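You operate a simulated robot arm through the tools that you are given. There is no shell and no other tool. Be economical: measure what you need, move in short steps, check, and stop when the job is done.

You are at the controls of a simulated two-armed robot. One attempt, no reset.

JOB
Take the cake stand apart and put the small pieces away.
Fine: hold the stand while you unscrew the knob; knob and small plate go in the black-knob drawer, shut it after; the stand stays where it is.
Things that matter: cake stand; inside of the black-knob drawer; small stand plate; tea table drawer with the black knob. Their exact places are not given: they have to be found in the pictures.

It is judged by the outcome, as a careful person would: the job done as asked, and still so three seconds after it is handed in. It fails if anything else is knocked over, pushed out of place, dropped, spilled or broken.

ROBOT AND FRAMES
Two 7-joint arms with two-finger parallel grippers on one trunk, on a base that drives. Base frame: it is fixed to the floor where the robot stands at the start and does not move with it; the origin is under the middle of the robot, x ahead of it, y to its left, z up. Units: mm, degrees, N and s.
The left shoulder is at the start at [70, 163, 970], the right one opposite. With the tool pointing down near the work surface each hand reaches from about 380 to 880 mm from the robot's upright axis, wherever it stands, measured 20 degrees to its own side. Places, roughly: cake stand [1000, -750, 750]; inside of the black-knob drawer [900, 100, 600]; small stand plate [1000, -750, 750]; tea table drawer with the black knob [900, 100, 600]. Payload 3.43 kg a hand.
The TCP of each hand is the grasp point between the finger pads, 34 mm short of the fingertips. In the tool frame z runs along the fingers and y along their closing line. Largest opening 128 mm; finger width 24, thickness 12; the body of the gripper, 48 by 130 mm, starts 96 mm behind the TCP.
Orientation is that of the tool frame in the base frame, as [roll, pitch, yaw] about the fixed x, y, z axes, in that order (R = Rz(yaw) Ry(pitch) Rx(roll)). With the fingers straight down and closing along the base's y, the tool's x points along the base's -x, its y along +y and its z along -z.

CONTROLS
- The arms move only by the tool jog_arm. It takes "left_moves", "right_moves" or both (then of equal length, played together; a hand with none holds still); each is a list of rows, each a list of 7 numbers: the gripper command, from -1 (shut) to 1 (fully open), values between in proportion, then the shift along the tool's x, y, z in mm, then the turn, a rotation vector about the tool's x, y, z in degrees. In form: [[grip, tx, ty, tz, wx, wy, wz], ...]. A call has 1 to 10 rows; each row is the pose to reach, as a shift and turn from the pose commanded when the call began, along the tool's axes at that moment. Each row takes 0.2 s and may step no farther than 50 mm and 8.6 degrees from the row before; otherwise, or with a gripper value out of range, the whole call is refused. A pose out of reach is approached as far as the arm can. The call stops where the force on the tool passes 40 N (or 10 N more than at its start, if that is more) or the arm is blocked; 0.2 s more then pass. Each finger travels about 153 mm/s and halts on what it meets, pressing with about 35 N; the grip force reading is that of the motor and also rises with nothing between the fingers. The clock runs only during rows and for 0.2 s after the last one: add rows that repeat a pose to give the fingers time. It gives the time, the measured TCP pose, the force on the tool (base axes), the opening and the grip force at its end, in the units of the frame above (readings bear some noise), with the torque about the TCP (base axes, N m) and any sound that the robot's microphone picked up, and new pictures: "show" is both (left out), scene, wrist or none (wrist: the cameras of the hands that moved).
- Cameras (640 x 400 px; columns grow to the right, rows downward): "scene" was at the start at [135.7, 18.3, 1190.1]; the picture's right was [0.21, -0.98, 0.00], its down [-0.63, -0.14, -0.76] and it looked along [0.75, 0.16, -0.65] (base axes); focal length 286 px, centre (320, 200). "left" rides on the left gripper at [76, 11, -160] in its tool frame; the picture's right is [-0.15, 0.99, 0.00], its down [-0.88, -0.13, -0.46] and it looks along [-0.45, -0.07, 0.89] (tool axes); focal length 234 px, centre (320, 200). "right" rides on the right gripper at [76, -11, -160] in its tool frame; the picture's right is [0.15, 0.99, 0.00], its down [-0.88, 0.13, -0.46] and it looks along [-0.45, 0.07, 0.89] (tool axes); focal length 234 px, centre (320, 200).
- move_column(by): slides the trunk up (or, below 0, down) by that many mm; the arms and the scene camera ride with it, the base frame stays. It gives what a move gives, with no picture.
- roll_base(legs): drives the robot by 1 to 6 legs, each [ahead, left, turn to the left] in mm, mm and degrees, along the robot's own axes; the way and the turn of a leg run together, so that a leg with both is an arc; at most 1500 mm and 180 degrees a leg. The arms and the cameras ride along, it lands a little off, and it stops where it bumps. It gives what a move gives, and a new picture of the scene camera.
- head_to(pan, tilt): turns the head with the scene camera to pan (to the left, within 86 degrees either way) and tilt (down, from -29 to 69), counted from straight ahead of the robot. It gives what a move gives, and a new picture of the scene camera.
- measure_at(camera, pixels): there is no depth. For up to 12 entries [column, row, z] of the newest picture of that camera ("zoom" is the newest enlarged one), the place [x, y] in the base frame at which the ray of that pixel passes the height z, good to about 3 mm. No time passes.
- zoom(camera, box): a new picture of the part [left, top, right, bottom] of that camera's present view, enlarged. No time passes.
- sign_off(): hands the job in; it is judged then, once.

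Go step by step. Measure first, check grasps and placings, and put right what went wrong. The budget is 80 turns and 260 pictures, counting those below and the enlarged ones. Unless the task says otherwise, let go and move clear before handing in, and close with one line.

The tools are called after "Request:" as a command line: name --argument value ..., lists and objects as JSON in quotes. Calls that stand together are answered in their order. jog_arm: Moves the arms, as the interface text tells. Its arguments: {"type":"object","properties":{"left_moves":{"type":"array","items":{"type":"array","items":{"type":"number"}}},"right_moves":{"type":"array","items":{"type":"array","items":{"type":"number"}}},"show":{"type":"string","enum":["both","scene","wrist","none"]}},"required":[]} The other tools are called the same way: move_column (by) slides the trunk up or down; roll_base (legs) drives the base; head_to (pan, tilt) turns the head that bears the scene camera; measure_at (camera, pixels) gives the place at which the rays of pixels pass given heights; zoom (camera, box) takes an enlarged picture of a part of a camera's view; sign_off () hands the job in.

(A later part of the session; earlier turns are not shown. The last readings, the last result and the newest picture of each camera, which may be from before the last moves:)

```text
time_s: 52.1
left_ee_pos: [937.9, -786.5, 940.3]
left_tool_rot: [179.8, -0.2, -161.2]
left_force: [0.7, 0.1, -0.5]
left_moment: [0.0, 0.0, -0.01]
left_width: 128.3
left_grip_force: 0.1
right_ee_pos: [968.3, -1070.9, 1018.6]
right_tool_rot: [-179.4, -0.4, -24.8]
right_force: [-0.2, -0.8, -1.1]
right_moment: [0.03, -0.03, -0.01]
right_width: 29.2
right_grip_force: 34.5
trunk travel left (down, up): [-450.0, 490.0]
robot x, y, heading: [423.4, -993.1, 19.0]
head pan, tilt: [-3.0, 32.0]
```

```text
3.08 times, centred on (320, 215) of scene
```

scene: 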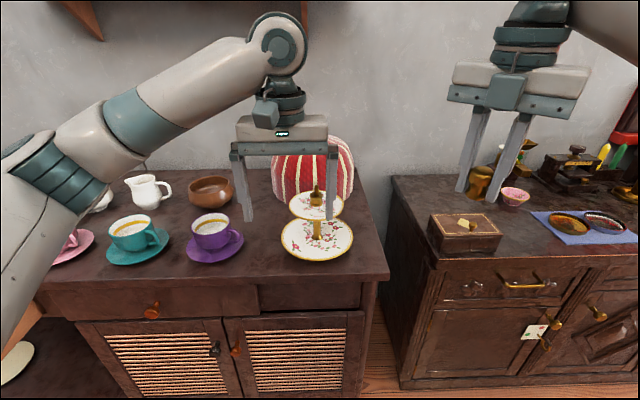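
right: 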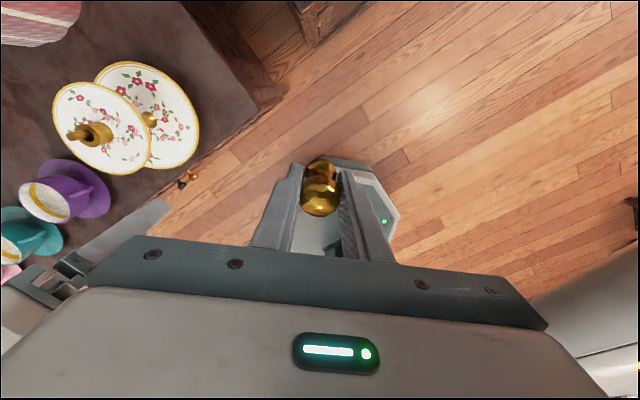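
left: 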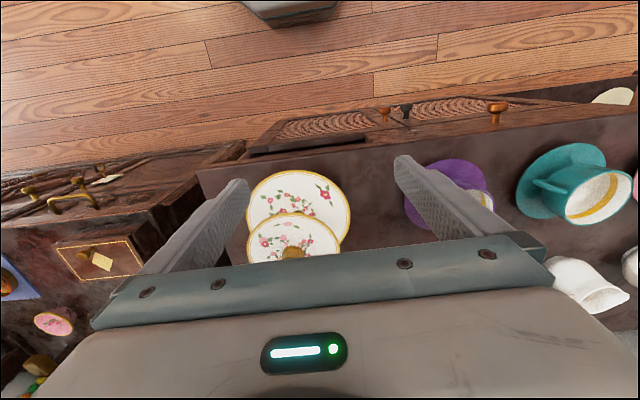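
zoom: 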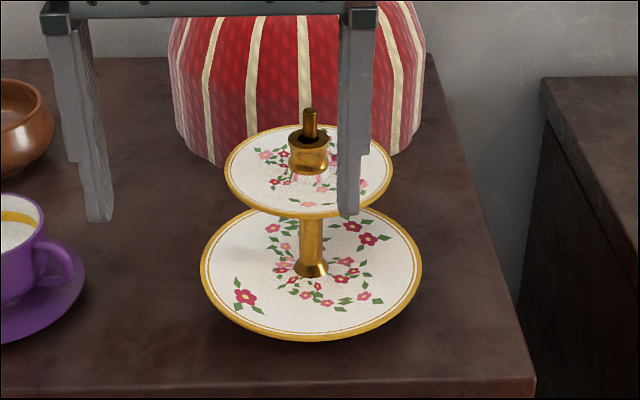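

Request:
measure_at --camera "zoom" --pixels '[[310, 266, 772], [311, 274, 770], [308, 172, 862], [225, 172, 862], [394, 172, 862], [310, 112, 905], [310, 112, 895]]'

Request:
measure_at --camera "left" --pixels '[[292, 252, 882], [292, 247, 862], [246, 250, 862], [340, 250, 862]]'

```text
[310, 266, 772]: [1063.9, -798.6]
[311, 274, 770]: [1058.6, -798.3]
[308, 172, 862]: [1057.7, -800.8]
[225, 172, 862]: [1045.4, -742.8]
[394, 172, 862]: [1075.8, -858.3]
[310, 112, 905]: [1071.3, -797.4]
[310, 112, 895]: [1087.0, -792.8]
```

```text
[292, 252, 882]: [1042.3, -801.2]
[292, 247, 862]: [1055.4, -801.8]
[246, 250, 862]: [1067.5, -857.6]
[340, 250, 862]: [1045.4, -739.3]
```

Plate axis ≈ (1061,-799), diameter ~118. Move the left hand above it at z≈970 and check.

Request:
jog_arm --left_moves '[[0, 0, 0, -35, 0, 0, 0], [0, -38, -17, -35, 0, 0, 0], [0, -75, -34, -35, 0, 0, 0], [0, -112, -51, -35, 0, 0, 0]]' --show "wrist"

Request:
zoom --camera "left" --box '[220, 100, 420, 225]'

```text
time_s: 53.1
left_ee_pos: [1062.2, -794.7, 971.6]
left_tool_rot: [179.8, -0.2, -161.3]
left_force: [-0.4, 0.5, 0.2]
left_moment: [-0.01, 0.03, 0.03]
left_width: 63.9
left_grip_force: 0.0
right_ee_pos: [970.0, -1069.9, 1017.8]
right_tool_rot: [-179.6, -0.4, -24.6]
right_force: [1.1, 0.0, -0.1]
right_moment: [0.01, 0.07, 0.03]
right_width: 29.5
right_grip_force: 34.9
trunk travel left (down, up): [-450.0, 490.0]
robot x, y, heading: [422.3, -993.1, 19.0]
head pan, tilt: [-3.0, 32.0]
```

left: 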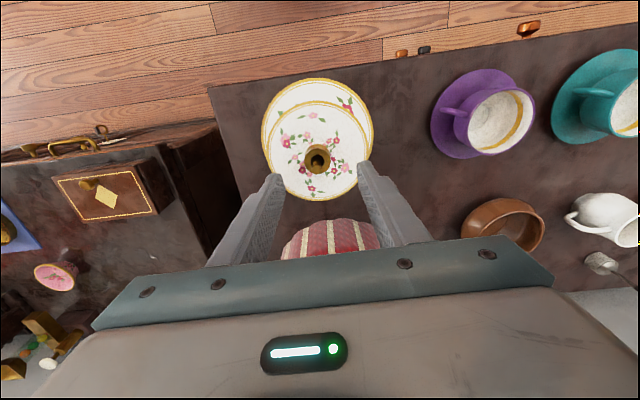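

```text
3.20 times, centred on (320, 162) of left
```

zoom: 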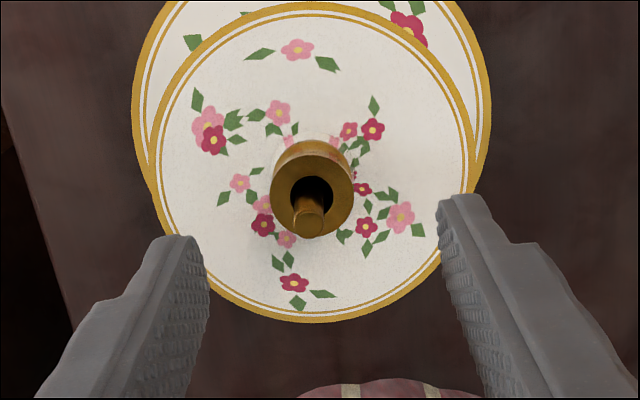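

Collar is at zoom (312,190): −3 mm in tool y. Descend so the fingertips straddle the collar just above the plate.

Request:
jog_arm --left_moves '[[-0.1, -1, -3, 30, 0, 0, 0], [-0.2, -1, -3, 60, 0, 0, 0], [-0.2, -1, -3, 67, 0, 0, 0]]'

Request:
zoom --camera "left" --box '[220, 100, 420, 225]'

Request:
zoom --camera "scene" --box '[256, 150, 384, 250]'

```text
time_s: 53.9
left_ee_pos: [1062.5, -796.3, 904.6]
left_tool_rot: [179.8, -0.1, -161.2]
left_force: [0.1, 0.7, 1.4]
left_moment: [-0.02, 0.01, -0.01]
left_width: 51.3
left_grip_force: 0.0
right_ee_pos: [968.5, -1068.6, 1017.4]
right_tool_rot: [-179.6, -0.2, -24.7]
right_force: [-0.7, 0.5, -0.5]
right_moment: [0.01, -0.02, 0.05]
right_width: 29.7
right_grip_force: 35.5
trunk travel left (down, up): [-450.0, 490.0]
robot x, y, heading: [424.0, -996.7, 18.9]
head pan, tilt: [-3.0, 32.0]
```

scene: 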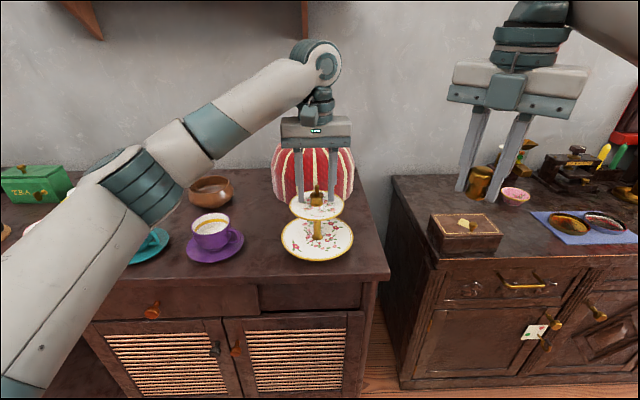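
left: 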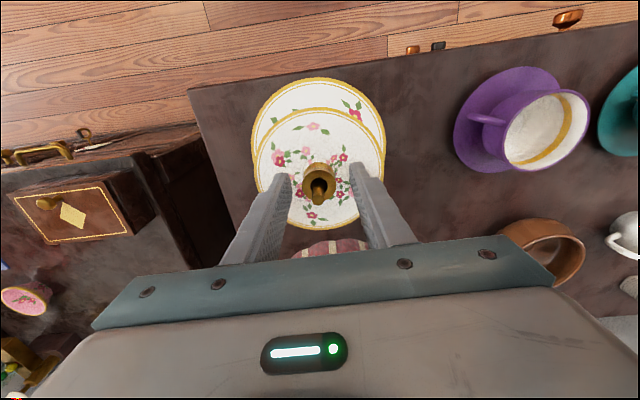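

```text
3.20 times, centred on (320, 162) of left
```

zoom: 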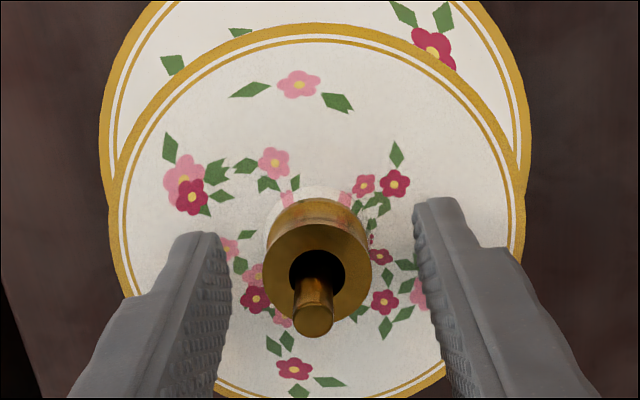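

```text
4.00 times, centred on (320, 200) of scene
```

zoom: 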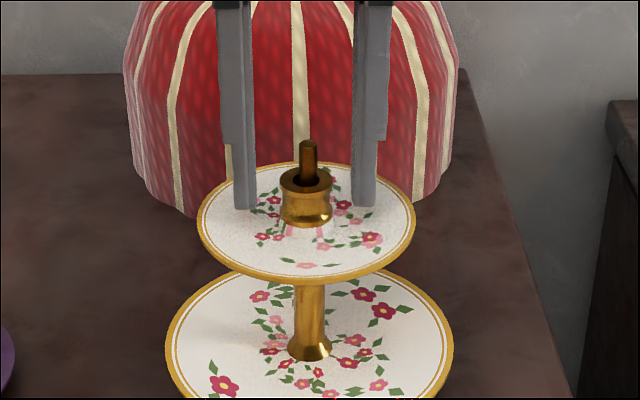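

Fingers straddle the collar centrally, tips just above the plate. Closing and test-lifting 15 mm.

Request:
jog_arm --left_moves '[[-0.5, 0, 0, 2, 0, 0, 0], [-1, 0, 0, 2, 0, 0, 0], [-1, 0, 0, 2, 0, 0, 0], [-1, 0, 0, -6, 0, 0, 0], [-1, 0, 0, -14, 0, 0, 0]]'

Request:
zoom --camera "scene" --box '[256, 150, 384, 250]'

```text
time_s: 55.1
left_ee_pos: [1063.0, -798.3, 919.1]
left_tool_rot: [180.0, -0.3, -161.3]
left_force: [-0.4, 0.8, -1.0]
left_moment: [0.01, 0.01, 0.0]
left_width: 27.0
left_grip_force: 34.9
right_ee_pos: [968.5, -1069.6, 1016.6]
right_tool_rot: [-179.6, -0.3, -24.7]
right_force: [0.9, 1.1, 0.0]
right_moment: [0.01, 0.02, -0.02]
right_width: 29.5
right_grip_force: 35.0
trunk travel left (down, up): [-450.0, 490.0]
robot x, y, heading: [422.7, -987.4, 19.0]
head pan, tilt: [-3.0, 32.0]
```

scene: 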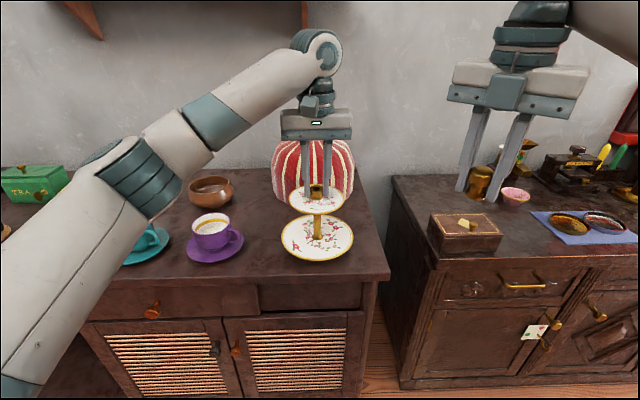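
left: 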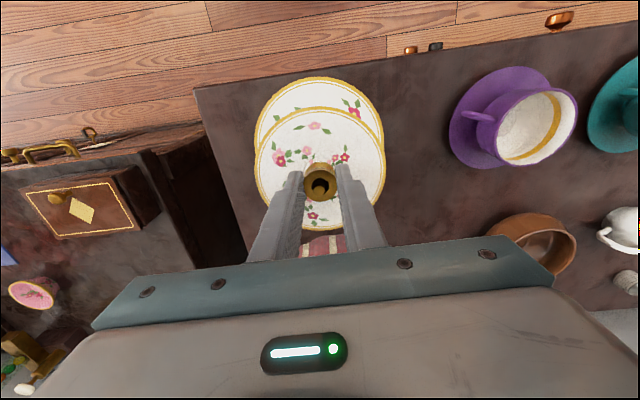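

```text
4.00 times, centred on (320, 200) of scene
```

zoom: 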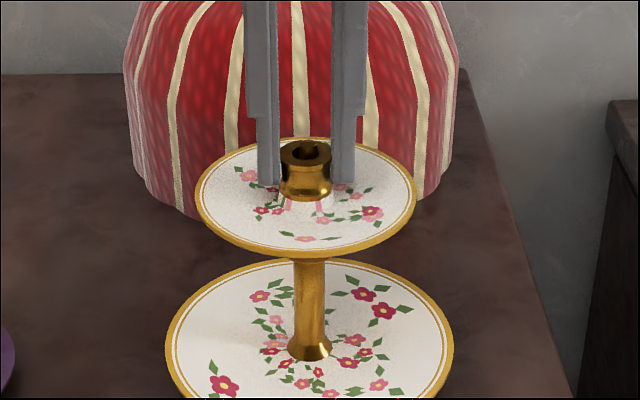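

The plate comes up with its collar. Lift it fully off the rod.

Request:
jog_arm --left_moves '[[-1, 0, 0, -20, 0, 0, 0], [-1, 0, 0, -40, 0, 0, 0], [-1, 0, 0, -60, 0, 0, 0], [-1, 0, 0, -85, 0, 0, 0]]' --show "none"

Request:
zoom --camera "scene" --box '[240, 130, 400, 260]'

```text
time_s: 56.1
left_ee_pos: [1061.7, -796.9, 1004.3]
left_tool_rot: [180.0, -0.1, -161.4]
left_force: [0.1, 0.1, -0.8]
left_moment: [-0.02, 0.01, 0.0]
left_width: 26.9
left_grip_force: 35.0
right_ee_pos: [968.0, -1069.4, 1017.1]
right_tool_rot: [-179.6, -0.2, -24.8]
right_force: [-0.4, 0.5, 0.5]
right_moment: [0.05, -0.01, 0.01]
right_width: 29.3
right_grip_force: 34.7
trunk travel left (down, up): [-450.0, 490.0]
robot x, y, heading: [421.9, -992.7, 18.9]
head pan, tilt: [-3.0, 32.0]
```

```text
3.08 times, centred on (320, 195) of scene
```

zoom: 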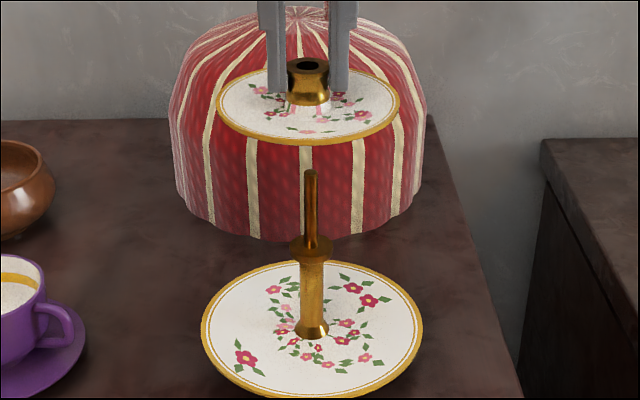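

Both pieces in hand; stand is upright. Drive back, then left towards the drawer (well clear of the table).

Request:
roll_base --legs '[[-330, 0, 0], [0, 930, -1]]'

Request:
head_to --pan 0 --tilt 35

```text
time_s: 62.8
left_ee_pos: [487.6, -33.1, 1003.8]
left_tool_rot: [179.9, -0.1, -164.0]
left_force: [0.5, -0.7, -0.6]
left_moment: [0.01, 0.0, 0.0]
left_width: 27.0
left_grip_force: 35.7
right_ee_pos: [383.0, -301.1, 1018.0]
right_tool_rot: [-179.6, -0.2, -27.3]
right_force: [-0.4, -0.2, 0.5]
right_moment: [0.0, 0.0, 0.0]
right_width: 29.3
right_grip_force: 34.6
trunk travel left (down, up): [-450.0, 490.0]
robot x, y, heading: [-160.5, -198.7, 16.1]
head pan, tilt: [-3.0, 32.0]
```

scene: 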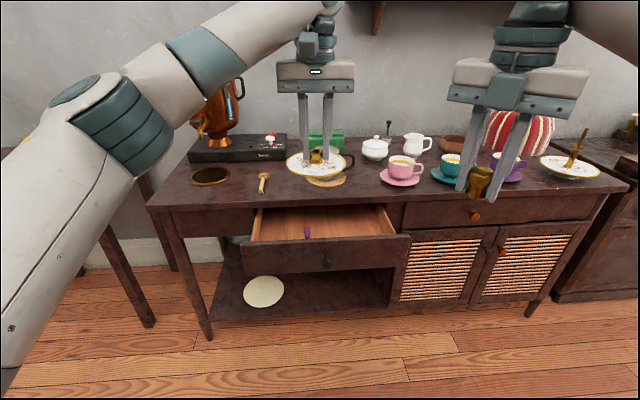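

```text
time_s: 63.4
left_ee_pos: [487.9, -33.7, 1002.5]
left_tool_rot: [179.8, -0.1, -163.9]
left_force: [-0.8, 0.0, -0.7]
left_moment: [-0.03, -0.01, -0.02]
left_width: 27.2
left_grip_force: 34.9
right_ee_pos: [381.4, -302.5, 1017.7]
right_tool_rot: [-179.6, -0.3, -27.3]
right_force: [0.3, 0.7, 0.2]
right_moment: [-0.04, 0.0, 0.01]
right_width: 29.4
right_grip_force: 34.5
trunk travel left (down, up): [-450.0, 490.0]
robot x, y, heading: [-158.4, -199.9, 16.4]
head pan, tilt: [0.0, 35.0]
```

scene: 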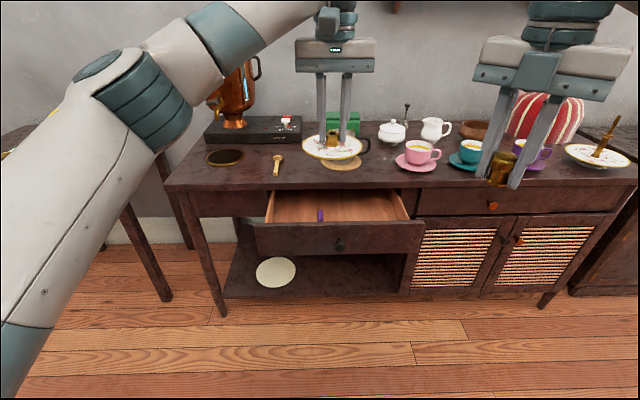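

Request:
zoom --camera "scene" --box '[240, 170, 440, 270]'

Request:
measure_at --camera "scene" --pixels '[[339, 246, 670], [255, 228, 715], [422, 220, 715], [268, 220, 640], [408, 218, 640], [321, 211, 640], [321, 220, 640], [270, 190, 715], [404, 190, 715], [340, 189, 735]]'

```text
3.20 times, centred on (340, 220) of scene
```

zoom: 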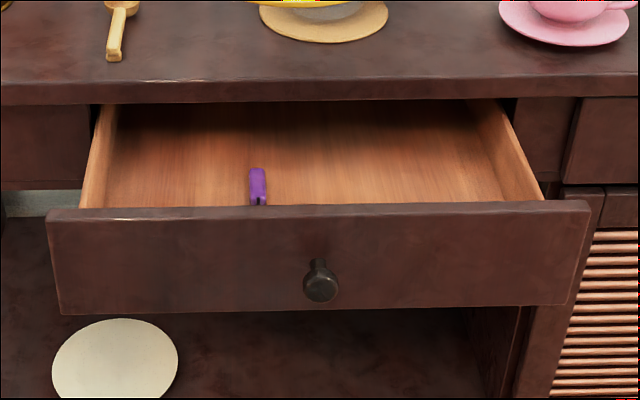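

```text
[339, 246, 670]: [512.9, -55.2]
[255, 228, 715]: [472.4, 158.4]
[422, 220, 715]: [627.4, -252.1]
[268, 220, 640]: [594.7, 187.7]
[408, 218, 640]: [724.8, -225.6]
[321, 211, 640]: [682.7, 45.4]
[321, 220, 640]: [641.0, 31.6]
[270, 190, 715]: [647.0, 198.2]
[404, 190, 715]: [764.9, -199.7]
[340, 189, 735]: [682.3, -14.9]
```

The drawer gap (panel to table edge) is ~130 mm — tight for the 118 mm plate, so I'll first place the knob, then pull the drawer further. Drive closer and square up.

Request:
roll_base --legs '[[110, -45, 1.7]]'

Request:
head_to --pan 0 --tilt 48

```text
time_s: 64.7
left_ee_pos: [605.5, -25.0, 1002.8]
left_tool_rot: [179.9, -0.2, -162.2]
left_force: [-0.3, -0.3, -1.1]
left_moment: [-0.01, 0.04, 0.02]
left_width: 26.9
left_grip_force: 34.5
right_ee_pos: [506.1, -295.4, 1017.0]
right_tool_rot: [-179.7, -0.2, -25.5]
right_force: [-0.1, 0.6, -0.7]
right_moment: [-0.08, 0.06, -0.02]
right_width: 29.5
right_grip_force: 35.4
trunk travel left (down, up): [-450.0, 490.0]
robot x, y, heading: [-37.1, -208.3, 17.9]
head pan, tilt: [0.0, 35.0]
```

scene: 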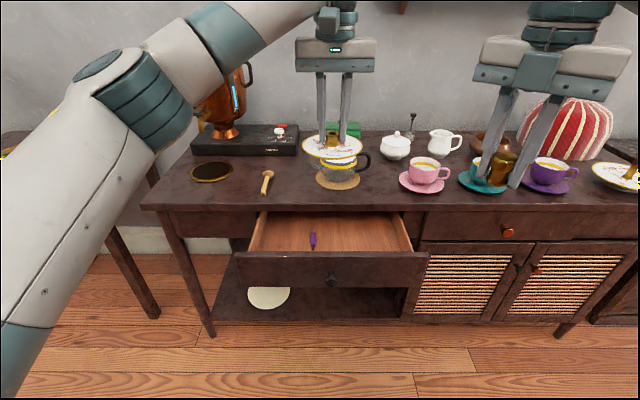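

```text
time_s: 65.4
left_ee_pos: [605.5, -24.9, 1002.7]
left_tool_rot: [179.9, 0.0, -162.2]
left_force: [-0.5, 0.1, -1.4]
left_moment: [-0.02, -0.03, -0.03]
left_width: 27.0
left_grip_force: 34.9
right_ee_pos: [506.2, -294.5, 1018.1]
right_tool_rot: [-179.6, -0.4, -25.6]
right_force: [-1.0, 0.4, -1.0]
right_moment: [0.01, 0.0, 0.0]
right_width: 29.4
right_grip_force: 34.5
trunk travel left (down, up): [-450.0, 490.0]
robot x, y, heading: [-35.7, -207.6, 18.1]
head pan, tilt: [0.0, 48.0]
```

scene: 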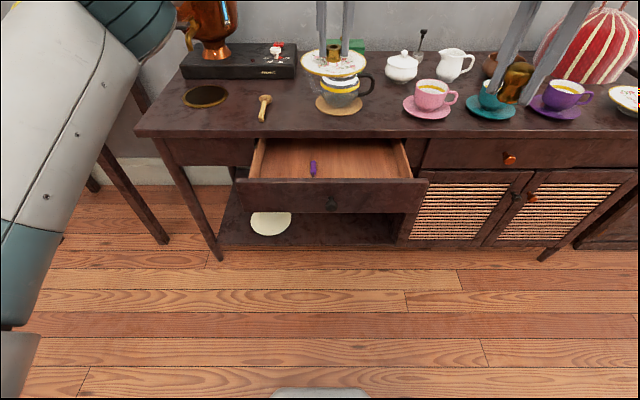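

Request:
zoom --camera "scene" --box '[220, 125, 440, 225]'

Request:
measure_at --camera "scene" --pixels '[[333, 203, 670], [236, 181, 715], [427, 181, 715], [313, 162, 650], [313, 175, 650], [256, 177, 650], [410, 177, 650], [335, 135, 735], [333, 176, 715]]'

```text
2.91 times, centred on (330, 175) of scene
```

zoom: 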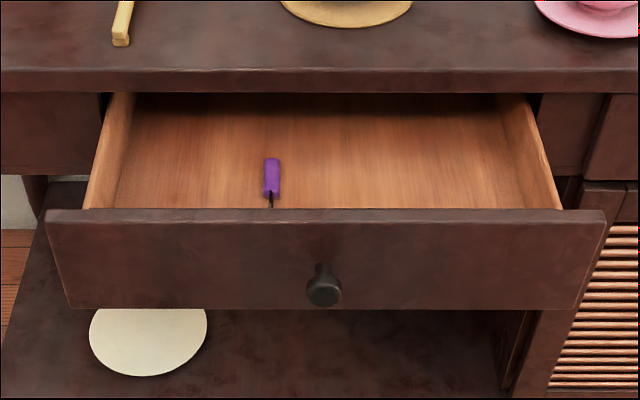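

```text
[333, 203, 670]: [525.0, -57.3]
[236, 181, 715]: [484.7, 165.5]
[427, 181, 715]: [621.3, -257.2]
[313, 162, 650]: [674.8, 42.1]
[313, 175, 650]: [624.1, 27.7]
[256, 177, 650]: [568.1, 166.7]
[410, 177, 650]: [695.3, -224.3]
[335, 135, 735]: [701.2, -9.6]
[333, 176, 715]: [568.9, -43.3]
```

Place the knob at the drawer's right (t≈−370), plate later at t≈−275, both clear of the purple spoon (t≈−167). Shift left hand left for room while bringing the right hand over, unwinding its wrist.

Request:
jog_arm --left_moves '[[-1, 0, 15, 0, 0, 0, 0], [-1, 0, 30, 0, 0, 0, 0], [-1, 0, 45, 0, 0, 0, 0], [-1, 0, 60, 0, 0, 0, 0], [-1, 0, 75, 0, 0, 0, 0], [-1, 0, 90, 0, 0, 0, 0], [-1, 0, 105, 0, 0, 0, 0], [-1, 0, 120, 0, 0, 0, 0], [-1, 0, 135, 0, 0, 0, 0], [-1, 0, 150, 0, 0, 0, 0]]' --right_moves '[[-1, 9.8, -18.6, 0, 0, 0, 8.5], [-1, 19.7, -37.2, 0, 0, 0, 17], [-1, 29.5, -55.7, 0, 0, 0, 25.5], [-1, 39.4, -74.3, 0, 0, 0, 34], [-1, 49.2, -92.9, 0, 0, 0, 42.5], [-1, 59, -111.5, 0, 0, 0, 51], [-1, 68.9, -130, 0, 0, 0, 59.5], [-1, 78.7, -148.6, 0, 0, 0, 68], [-1, 88.6, -167, 0, 0, 0, 76.5], [-1, 98.4, -185.8, 0, 0, 0, 85]]' --show "scene"

Request:
jog_arm --right_moves '[[-1, 0, 0, 0, 0, 0, 8.4], [-1, 0, 0, 0, 0, 0, 16.7], [-1, 0, 0, 0, 0, 0, 25], [-1, 0, 0, 0, 0, 0, 33.4], [-1, 0, 0, 0, 0, 0, 41.8], [-1, 0, 0, 0, 0, 0, 50], [-1, 0, 0, 45, 0, 0, 50], [-1, 0, 0, 90, 0, 0, 50], [-1, 0, 0, 135, 0, 0, 50], [-1, 0, 0, 180, 0, 0, 50]]'

```text
time_s: 67.6
left_ee_pos: [561.1, 118.2, 1002.3]
left_tool_rot: [-180.0, -0.2, -162.3]
left_force: [-0.2, 0.2, -1.9]
left_moment: [-0.03, -0.02, 0.01]
left_width: 26.8
left_grip_force: 35.0
right_ee_pos: [676.4, -169.1, 1019.7]
right_tool_rot: [-179.6, 0.3, -110.8]
right_force: [-0.3, 1.4, -0.2]
right_moment: [-0.02, 0.0, 0.0]
right_width: 29.3
right_grip_force: 35.2
trunk travel left (down, up): [-450.0, 490.0]
robot x, y, heading: [-35.6, -209.4, 18.1]
head pan, tilt: [0.0, 48.0]
```

scene: 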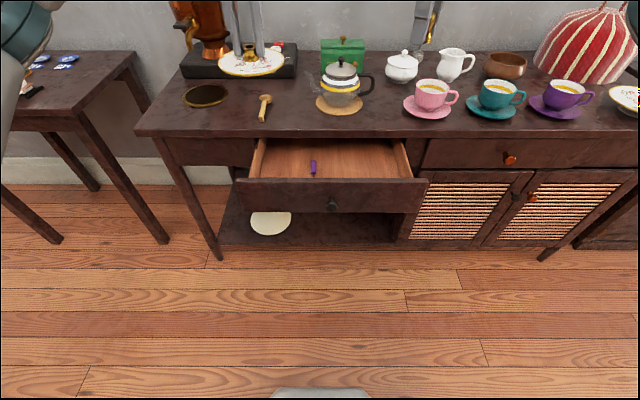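

```text
time_s: 69.8
left_ee_pos: [560.3, 116.1, 1003.4]
left_tool_rot: [180.0, -0.1, -162.2]
left_force: [-0.1, -0.4, -1.4]
left_moment: [0.0, -0.01, 0.03]
left_width: 27.1
left_grip_force: 34.9
right_ee_pos: [677.2, -167.2, 840.3]
right_tool_rot: [179.9, 0.5, -160.6]
right_force: [-0.8, 0.2, -0.1]
right_moment: [0.0, -0.01, 0.02]
right_width: 29.3
right_grip_force: 35.5
trunk travel left (down, up): [-450.0, 490.0]
robot x, y, heading: [-35.2, -210.8, 18.2]
head pan, tilt: [0.0, 48.0]
```

scene: 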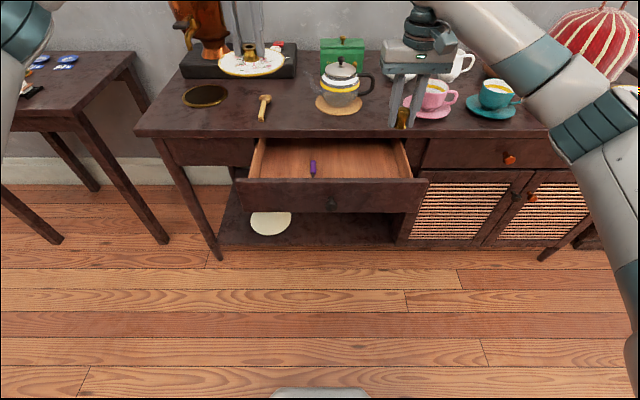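
right: 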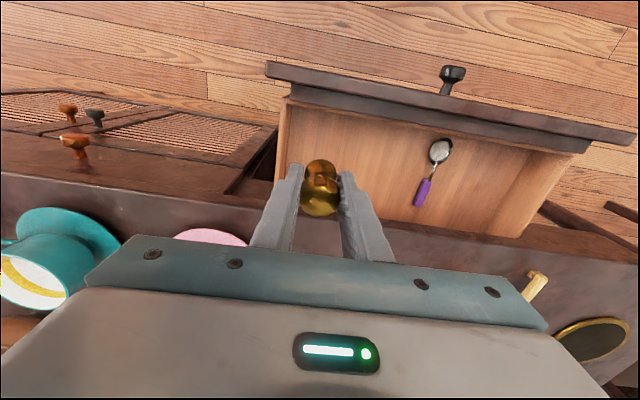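

Aligned above the drawer's right part (TCP projects to about (320,137), inside). Descend 148 mm and look.

Request:
jog_arm --right_moves '[[-1, 0, 0, 40, 0, 0, 0], [-1, 0, 0, 80, 0, 0, 0], [-1, 0, 0, 115, 0, 0, 0], [-1, 0, 0, 148, 0, 0, 0]]'

Request:
zoom --camera "right" --box '[220, 80, 420, 230]'

Request:
zoom --camera "scene" --box '[300, 90, 480, 220]'

```text
time_s: 70.8
left_ee_pos: [560.0, 116.1, 1002.7]
left_tool_rot: [179.9, -0.3, -162.2]
left_force: [0.2, -0.2, -1.0]
left_moment: [-0.02, 0.0, 0.01]
left_width: 27.0
left_grip_force: 35.0
right_ee_pos: [678.1, -169.2, 690.7]
right_tool_rot: [179.9, 0.5, -160.6]
right_force: [0.0, -0.6, -0.6]
right_moment: [-0.01, -0.01, -0.01]
right_width: 29.4
right_grip_force: 35.2
trunk travel left (down, up): [-450.0, 490.0]
robot x, y, heading: [-34.1, -207.3, 17.7]
head pan, tilt: [0.0, 48.0]
```

scene: 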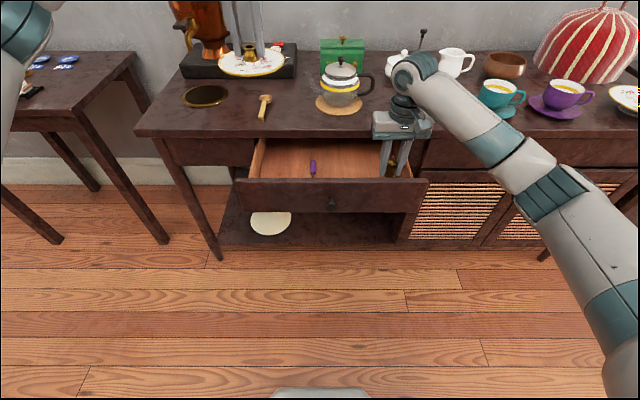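
right: 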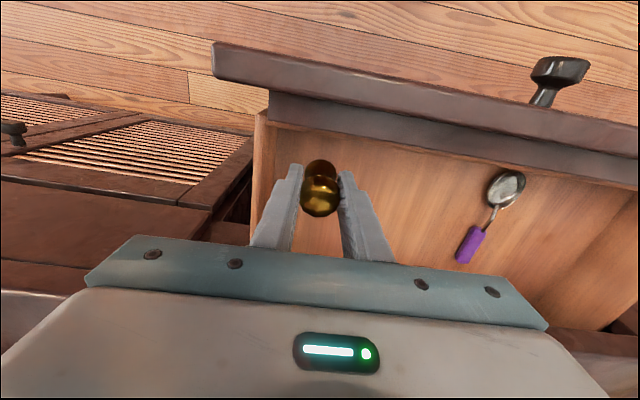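

```text
2.67 times, centred on (320, 155) of right
```

zoom: 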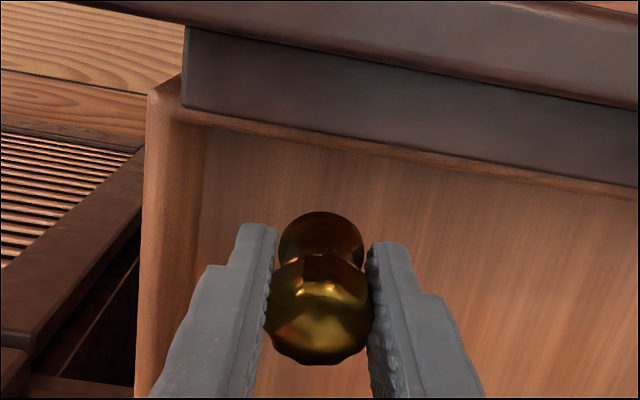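

```text
3.08 times, centred on (390, 155) of scene
```

zoom: 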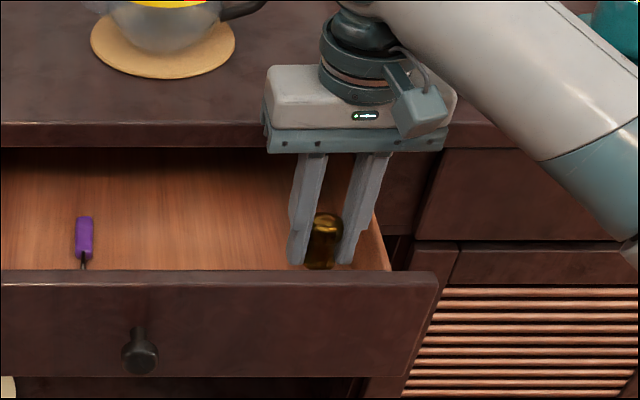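

Knob is inside the drawer, above the floor. Lower gently to find the floor.

Request:
jog_arm --right_moves '[[-1, 0, 0, 3, 0, 0, 0], [-1, 0, 0, 5, 0, 0, 0], [-1, 0, 0, 5, 0, 0, 0]]' --show "none"

Request:
zoom --camera "scene" --box '[300, 90, 480, 220]'

```text
time_s: 71.6
left_ee_pos: [559.6, 117.7, 1001.8]
left_tool_rot: [179.9, -0.1, -162.2]
left_force: [-0.8, -0.2, -1.8]
left_moment: [-0.02, 0.0, 0.04]
left_width: 27.2
left_grip_force: 34.9
right_ee_pos: [677.0, -168.4, 687.0]
right_tool_rot: [179.9, 0.5, -160.6]
right_force: [0.4, -0.5, -0.9]
right_moment: [0.05, -0.01, 0.01]
right_width: 29.4
right_grip_force: 34.7
trunk travel left (down, up): [-450.0, 490.0]
robot x, y, heading: [-33.1, -209.1, 18.0]
head pan, tilt: [0.0, 48.0]
```

```text
3.08 times, centred on (390, 155) of scene
```

zoom: 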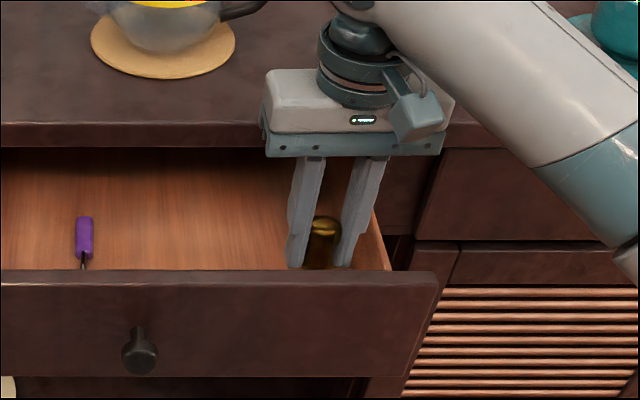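

Request:
jog_arm --right_moves '[[-1, 0, 0, 3, 0, 0, 0], [-1, 0, 0, 6, 0, 0, 0], [-1, 0, 0, 8, 0, 0, 0]]' --show "none"

```text
time_s: 72.4
left_ee_pos: [559.7, 117.1, 1002.1]
left_tool_rot: [179.8, -0.2, -162.3]
left_force: [-0.7, 0.4, -1.2]
left_moment: [0.02, 0.02, -0.01]
left_width: 27.1
left_grip_force: 35.6
right_ee_pos: [677.3, -169.1, 678.6]
right_tool_rot: [179.9, 0.5, -160.5]
right_force: [0.3, -0.5, 0.3]
right_moment: [0.01, 0.02, 0.01]
right_width: 29.1
right_grip_force: 34.8
trunk travel left (down, up): [-450.0, 490.0]
robot x, y, heading: [-36.1, -207.2, 18.0]
head pan, tilt: [0.0, 48.0]
```

No contact yet at z=678.6; continue down slowly (auto-stops on force).

Request:
jog_arm --right_moves '[[-1, 0, 0, 2, 0, 0, 0], [-1, 0, 0, 4, 0, 0, 0], [-1, 0, 0, 6, 0, 0, 0], [-1, 0, 0, 8, 0, 0, 0]]' --show "none"

Request:
zoom --camera "right" --box '[220, 80, 420, 230]'

```text
time_s: 73.4
left_ee_pos: [559.6, 117.0, 1001.6]
left_tool_rot: [-180.0, -0.2, -162.1]
left_force: [0.8, 0.1, -0.8]
left_moment: [0.04, 0.0, -0.03]
left_width: 26.9
left_grip_force: 35.8
right_ee_pos: [678.6, -170.1, 670.3]
right_tool_rot: [180.0, 0.5, -160.6]
right_force: [0.9, -0.7, -1.1]
right_moment: [-0.01, 0.01, 0.0]
right_width: 29.4
right_grip_force: 35.2
trunk travel left (down, up): [-450.0, 490.0]
robot x, y, heading: [-33.7, -208.5, 18.2]
head pan, tilt: [0.0, 48.0]
```

```text
2.67 times, centred on (320, 155) of right
```

zoom: 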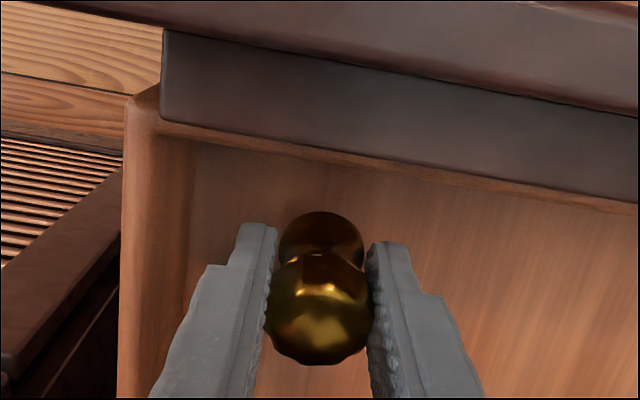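

Request:
jog_arm --right_moves '[[-1, 0, 0, 2, 0, 0, 0], [-1, 0, 0, 4, 0, 0, 0], [-1, 0, 0, 6, 0, 0, 0], [-1, 0, 0, 8, 0, 0, 0], [-1, 0, 0, 10, 0, 0, 0]]' --show "none"

Request:
zoom --camera "scene" --box '[300, 90, 480, 220]'

```text
time_s: 74.6
left_ee_pos: [560.7, 116.5, 1003.0]
left_tool_rot: [179.9, -0.3, -162.3]
left_force: [0.3, -0.2, -1.0]
left_moment: [-0.02, 0.0, -0.04]
left_width: 27.3
left_grip_force: 35.2
right_ee_pos: [678.3, -168.2, 659.8]
right_tool_rot: [180.0, 0.5, -160.7]
right_force: [-0.1, 0.0, -0.3]
right_moment: [0.02, -0.01, -0.02]
right_width: 29.3
right_grip_force: 34.7
trunk travel left (down, up): [-450.0, 490.0]
robot x, y, heading: [-35.0, -209.2, 18.2]
head pan, tilt: [0.0, 48.0]
```

```text
3.08 times, centred on (390, 155) of scene
```

zoom: 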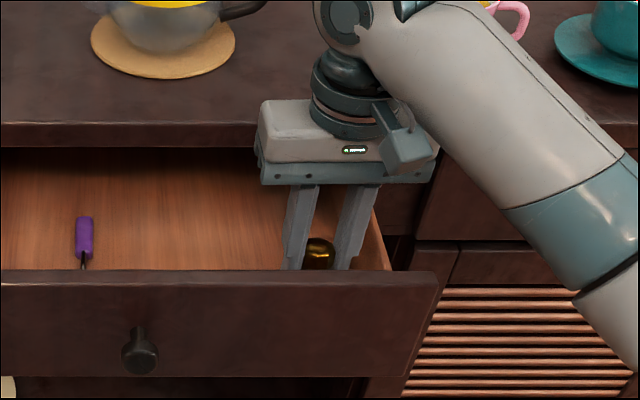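

Floor is lower than assumed. Continue down.

Request:
jog_arm --right_moves '[[-1, 0, 0, 3, 0, 0, 0], [-1, 0, 0, 6, 0, 0, 0], [-1, 0, 0, 9, 0, 0, 0], [-1, 0, 0, 12, 0, 0, 0], [-1, 0, 0, 14, 0, 0, 0], [-1, 0, 0, 16, 0, 0, 0], [-1, 0, 0, 18, 0, 0, 0], [-1, 0, 0, 20, 0, 0, 0]]' --show "wrist"

Request:
zoom --camera "right" --box '[220, 80, 420, 230]'

```text
time_s: 76.4
left_ee_pos: [557.9, 116.7, 1003.6]
left_tool_rot: [179.9, 0.0, -162.3]
left_force: [0.3, -0.3, -1.2]
left_moment: [-0.01, 0.02, 0.04]
left_width: 27.0
left_grip_force: 34.7
right_ee_pos: [678.6, -169.7, 643.7]
right_tool_rot: [-179.9, 0.8, -160.6]
right_force: [0.6, -1.2, 20.1]
right_moment: [0.03, -0.19, -0.04]
right_width: 29.0
right_grip_force: 35.0
trunk travel left (down, up): [-450.0, 490.0]
robot x, y, heading: [-31.0, -206.1, 18.0]
head pan, tilt: [0.0, 48.0]
```

right: 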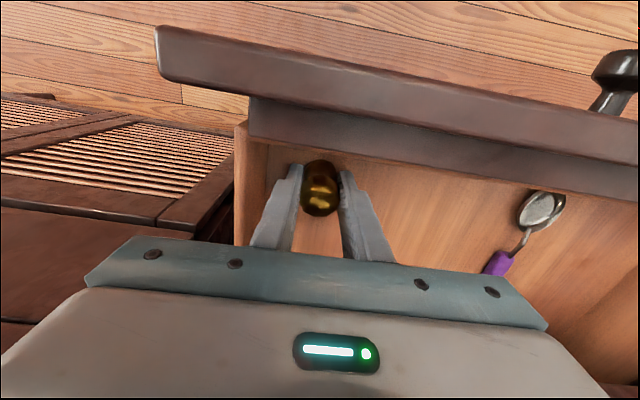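

```text
2.67 times, centred on (320, 155) of right
```

zoom: 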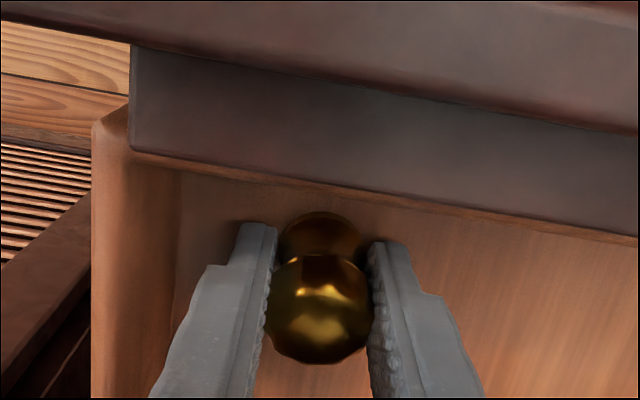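

Contact with the floor (20 N). Release and rise straight up.

Request:
jog_arm --right_moves '[[-1, 0, 0, -2, 0, 0, 0], [-0.4, 0, 0, -2, 0, 0, 0], [-0.3, 0, 0, -2, 0, 0, 0], [-0.3, 0, 0, -40, 0, 0, 0], [-0.3, 0, 0, -80, 0, 0, 0], [-0.3, 0, 0, -120, 0, 0, 0], [-0.3, 0, 0, -160, 0, 0, 0]]'

```text
time_s: 78.0
left_ee_pos: [559.1, 116.8, 1003.6]
left_tool_rot: [179.9, -0.1, -162.2]
left_force: [-0.5, 0.2, -1.8]
left_moment: [0.0, 0.0, 0.02]
left_width: 27.1
left_grip_force: 35.2
right_ee_pos: [678.6, -169.4, 800.4]
right_tool_rot: [-180.0, 0.5, -160.6]
right_force: [0.5, -0.1, 0.1]
right_moment: [0.03, -0.01, -0.01]
right_width: 44.7
right_grip_force: 0.0
trunk travel left (down, up): [-450.0, 490.0]
robot x, y, heading: [-33.7, -211.7, 17.9]
head pan, tilt: [0.0, 48.0]
```

scene: 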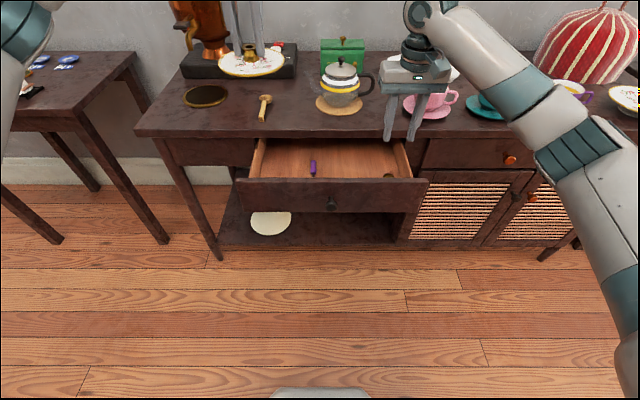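
right: 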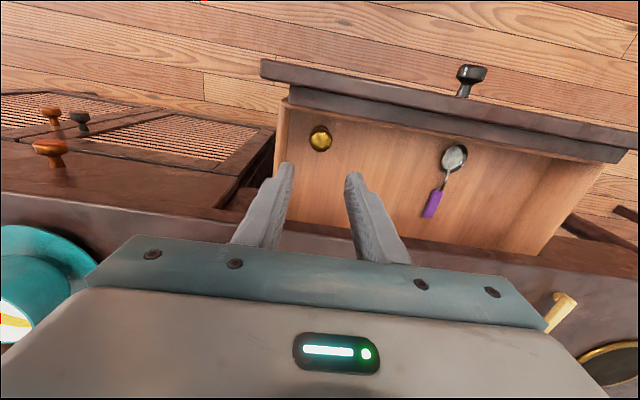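

Knob stands in the drawer at (320,139). Now go to the drawer knob again (earlier release pose ≈ (507,-61,664), tilt 24°), staging 80 mm above it.

Request:
jog_arm --right_moves '[[-0.3, 32, 32, 0, 0, 0, 0], [0, 64, 64, 8, 0, -8, 0], [0, 96, 96, 22, 0, -16, 0], [0, 128, 128, 40, 0, -24, 0], [0, 158, 160, 60, 0, -24, 0]]' --show "wrist"

Request:
zoom --camera "right" --box '[220, 80, 420, 230]'

```text
time_s: 79.2
left_ee_pos: [559.0, 117.2, 1003.7]
left_tool_rot: [179.9, -0.2, -162.2]
left_force: [-0.9, 0.7, -0.8]
left_moment: [0.01, 0.03, -0.04]
left_width: 27.2
left_grip_force: 35.3
right_ee_pos: [471.7, -71.1, 740.0]
right_tool_rot: [180.0, 24.6, -160.6]
right_force: [-0.2, 0.4, -0.5]
right_moment: [-0.02, -0.03, -0.02]
right_width: 64.2
right_grip_force: 0.0
trunk travel left (down, up): [-450.0, 490.0]
robot x, y, heading: [-38.0, -206.4, 18.2]
head pan, tilt: [0.0, 48.0]
```

right: 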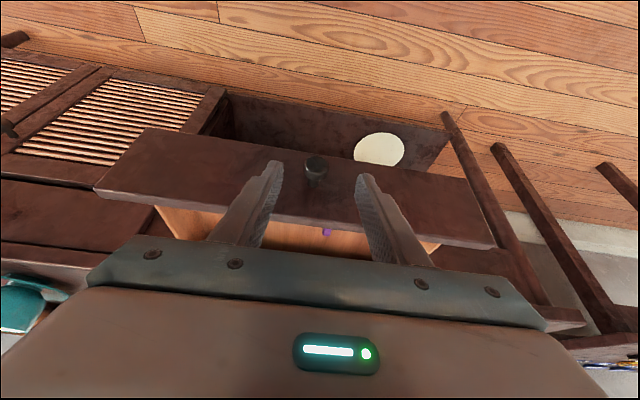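

```text
2.67 times, centred on (320, 155) of right
```

zoom: 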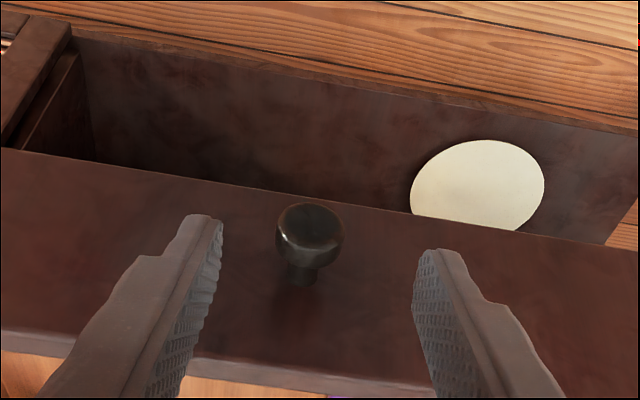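

Knob is at zoom (309,235) → offset about (−15,−1,102) in tool axes. Move in and grip.

Request:
jog_arm --right_moves '[[0, -4, -1, 28, 0, 0, 0], [0, -9, -1, 56, 0, 0, 0], [0, -13, -1, 80, 0, 0, 0]]' --show "none"

Request:
zoom --camera "right" --box '[220, 80, 420, 230]'

```text
time_s: 80.0
left_ee_pos: [560.6, 116.5, 1002.1]
left_tool_rot: [179.9, -0.1, -162.2]
left_force: [-0.8, 0.1, -0.9]
left_moment: [0.0, 0.01, 0.0]
left_width: 26.9
left_grip_force: 34.8
right_ee_pos: [518.3, -57.5, 674.2]
right_tool_rot: [180.0, 24.5, -160.6]
right_force: [-0.2, -0.3, -0.3]
right_moment: [-0.03, 0.04, -0.02]
right_width: 64.1
right_grip_force: 0.0
trunk travel left (down, up): [-450.0, 490.0]
robot x, y, heading: [-40.0, -205.4, 17.7]
head pan, tilt: [0.0, 48.0]
```

```text
2.67 times, centred on (320, 155) of right
```

zoom: 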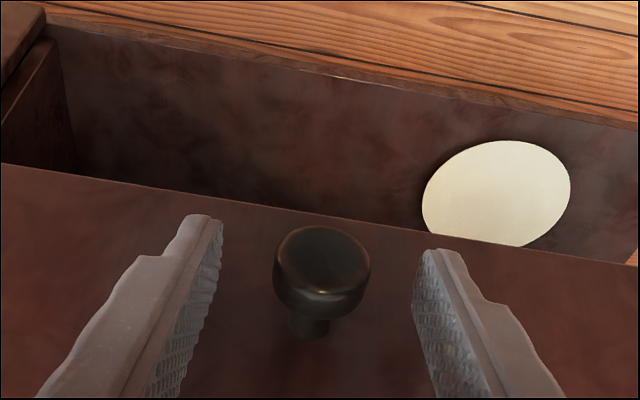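

Request:
jog_arm --right_moves '[[0, 0, 0, 9, 0, 0, 0], [-1, 0, 0, 9, 0, 0, 0], [-1, 0, 0, 9, 0, 0, 0], [-1, 0, 0, 9, 0, 0, 0]]' --show "none"

```text
time_s: 81.0
left_ee_pos: [560.7, 117.5, 1001.8]
left_tool_rot: [179.9, -0.2, -162.2]
left_force: [0.2, -0.5, -1.8]
left_moment: [0.01, -0.01, 0.02]
left_width: 27.0
left_grip_force: 34.9
right_ee_pos: [521.3, -56.3, 664.4]
right_tool_rot: [180.0, 24.5, -160.7]
right_force: [0.6, -0.9, -2.5]
right_moment: [0.0, -0.07, -0.03]
right_width: 29.1
right_grip_force: 44.8
trunk travel left (down, up): [-450.0, 490.0]
robot x, y, heading: [-35.7, -207.6, 17.9]
head pan, tilt: [0.0, 48.0]
```

Gripped (29 mm). Pull 60 mm more, slowly.

Request:
jog_arm --right_moves '[[-1, 13.6, 0, -6.2, 0, 0, 0], [-1, 27.3, 0, -12.4, 0, 0, 0], [-1, 41, 0, -18.7, 0, 0, 0], [-1, 54.6, 0, -24.9, 0, 0, 0], [-1, 54.6, 0, -24.9, 0, 0, 0]]' --show "scene"

```text
time_s: 82.2
left_ee_pos: [559.1, 118.2, 1001.9]
left_tool_rot: [179.9, -0.1, -162.2]
left_force: [-0.3, -0.8, -1.5]
left_moment: [-0.02, -0.01, 0.02]
left_width: 27.2
left_grip_force: 35.6
right_ee_pos: [463.7, -74.9, 665.2]
right_tool_rot: [179.9, 24.6, -160.6]
right_force: [-0.6, 1.0, 9.4]
right_moment: [0.17, -0.42, 0.09]
right_width: 29.4
right_grip_force: 45.1
trunk travel left (down, up): [-450.0, 490.0]
robot x, y, heading: [-34.2, -211.8, 17.9]
head pan, tilt: [0.0, 48.0]
```

scene: 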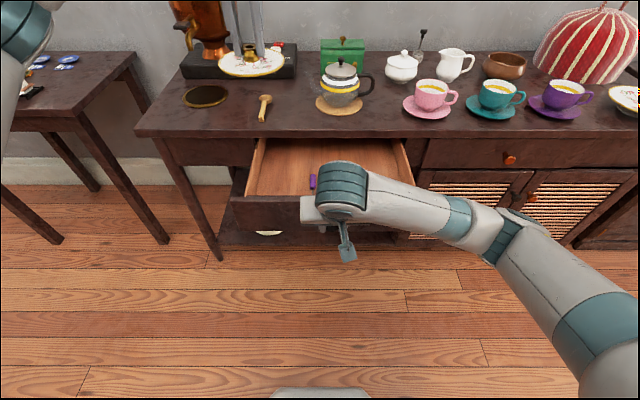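

Drawer now has ~195 mm clear. Release the drawer knob and move the right hand up and to the right.

Request:
jog_arm --right_moves '[[0, 0, 0, 0, 0, 0, 0], [0.1, 0, 0, 0, 0, 0, 0], [0.1, 0, 0, -40, 0, 0, 0], [0.1, 0, 0, -80, 0, 0, 0], [0.1, 0, -40, -110, 0, 0, 0], [0.1, 0, -80, -140, 0, 0, 0], [0.1, 0, -125, -160, 0, 0, 0], [0.1, 0, -170, -180, 0, 0, 0]]' --show "scene"

Request:
zoom --camera "scene" --box '[220, 125, 440, 245]'

Request:
measure_at --camera "scene" --pixels '[[313, 175, 610], [313, 188, 610], [390, 196, 640], [235, 197, 705], [430, 197, 705], [335, 137, 735], [335, 192, 705]]'

```text
time_s: 84.0
left_ee_pos: [559.5, 116.1, 1004.1]
left_tool_rot: [179.8, -0.2, -162.3]
left_force: [-0.3, -0.4, -0.6]
left_moment: [0.03, 0.01, -0.01]
left_width: 27.0
left_grip_force: 34.8
right_ee_pos: [466.8, -250.6, 836.8]
right_tool_rot: [180.0, 24.5, -160.6]
right_force: [0.1, -0.2, 0.9]
right_moment: [0.02, -0.02, 0.04]
right_width: 70.5
right_grip_force: 0.0
right hand out of reach, approached as far as the arm can: row 7, 8
trunk travel left (down, up): [-450.0, 490.0]
robot x, y, heading: [-39.6, -209.6, 18.0]
head pan, tilt: [0.0, 48.0]
```

scene: 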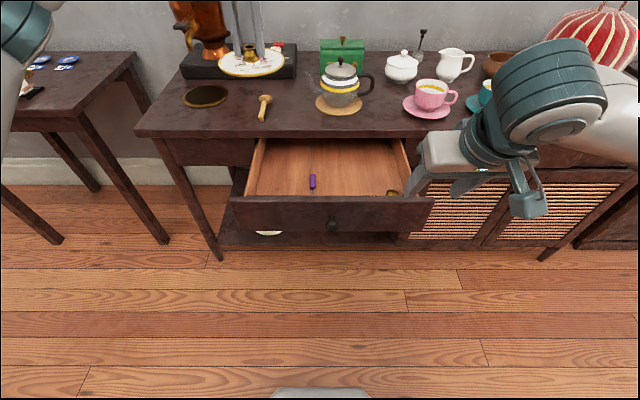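

```text
2.91 times, centred on (330, 185) of scene
```

zoom: 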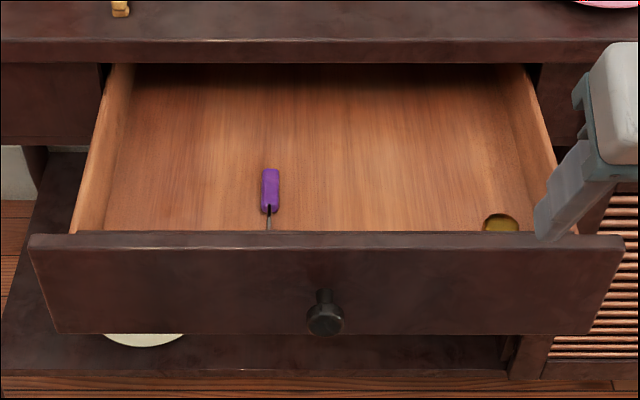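

```text
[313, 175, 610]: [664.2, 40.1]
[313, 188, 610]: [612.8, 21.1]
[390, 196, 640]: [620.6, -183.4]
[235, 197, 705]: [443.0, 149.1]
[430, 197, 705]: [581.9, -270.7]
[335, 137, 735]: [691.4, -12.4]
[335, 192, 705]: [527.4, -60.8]
```

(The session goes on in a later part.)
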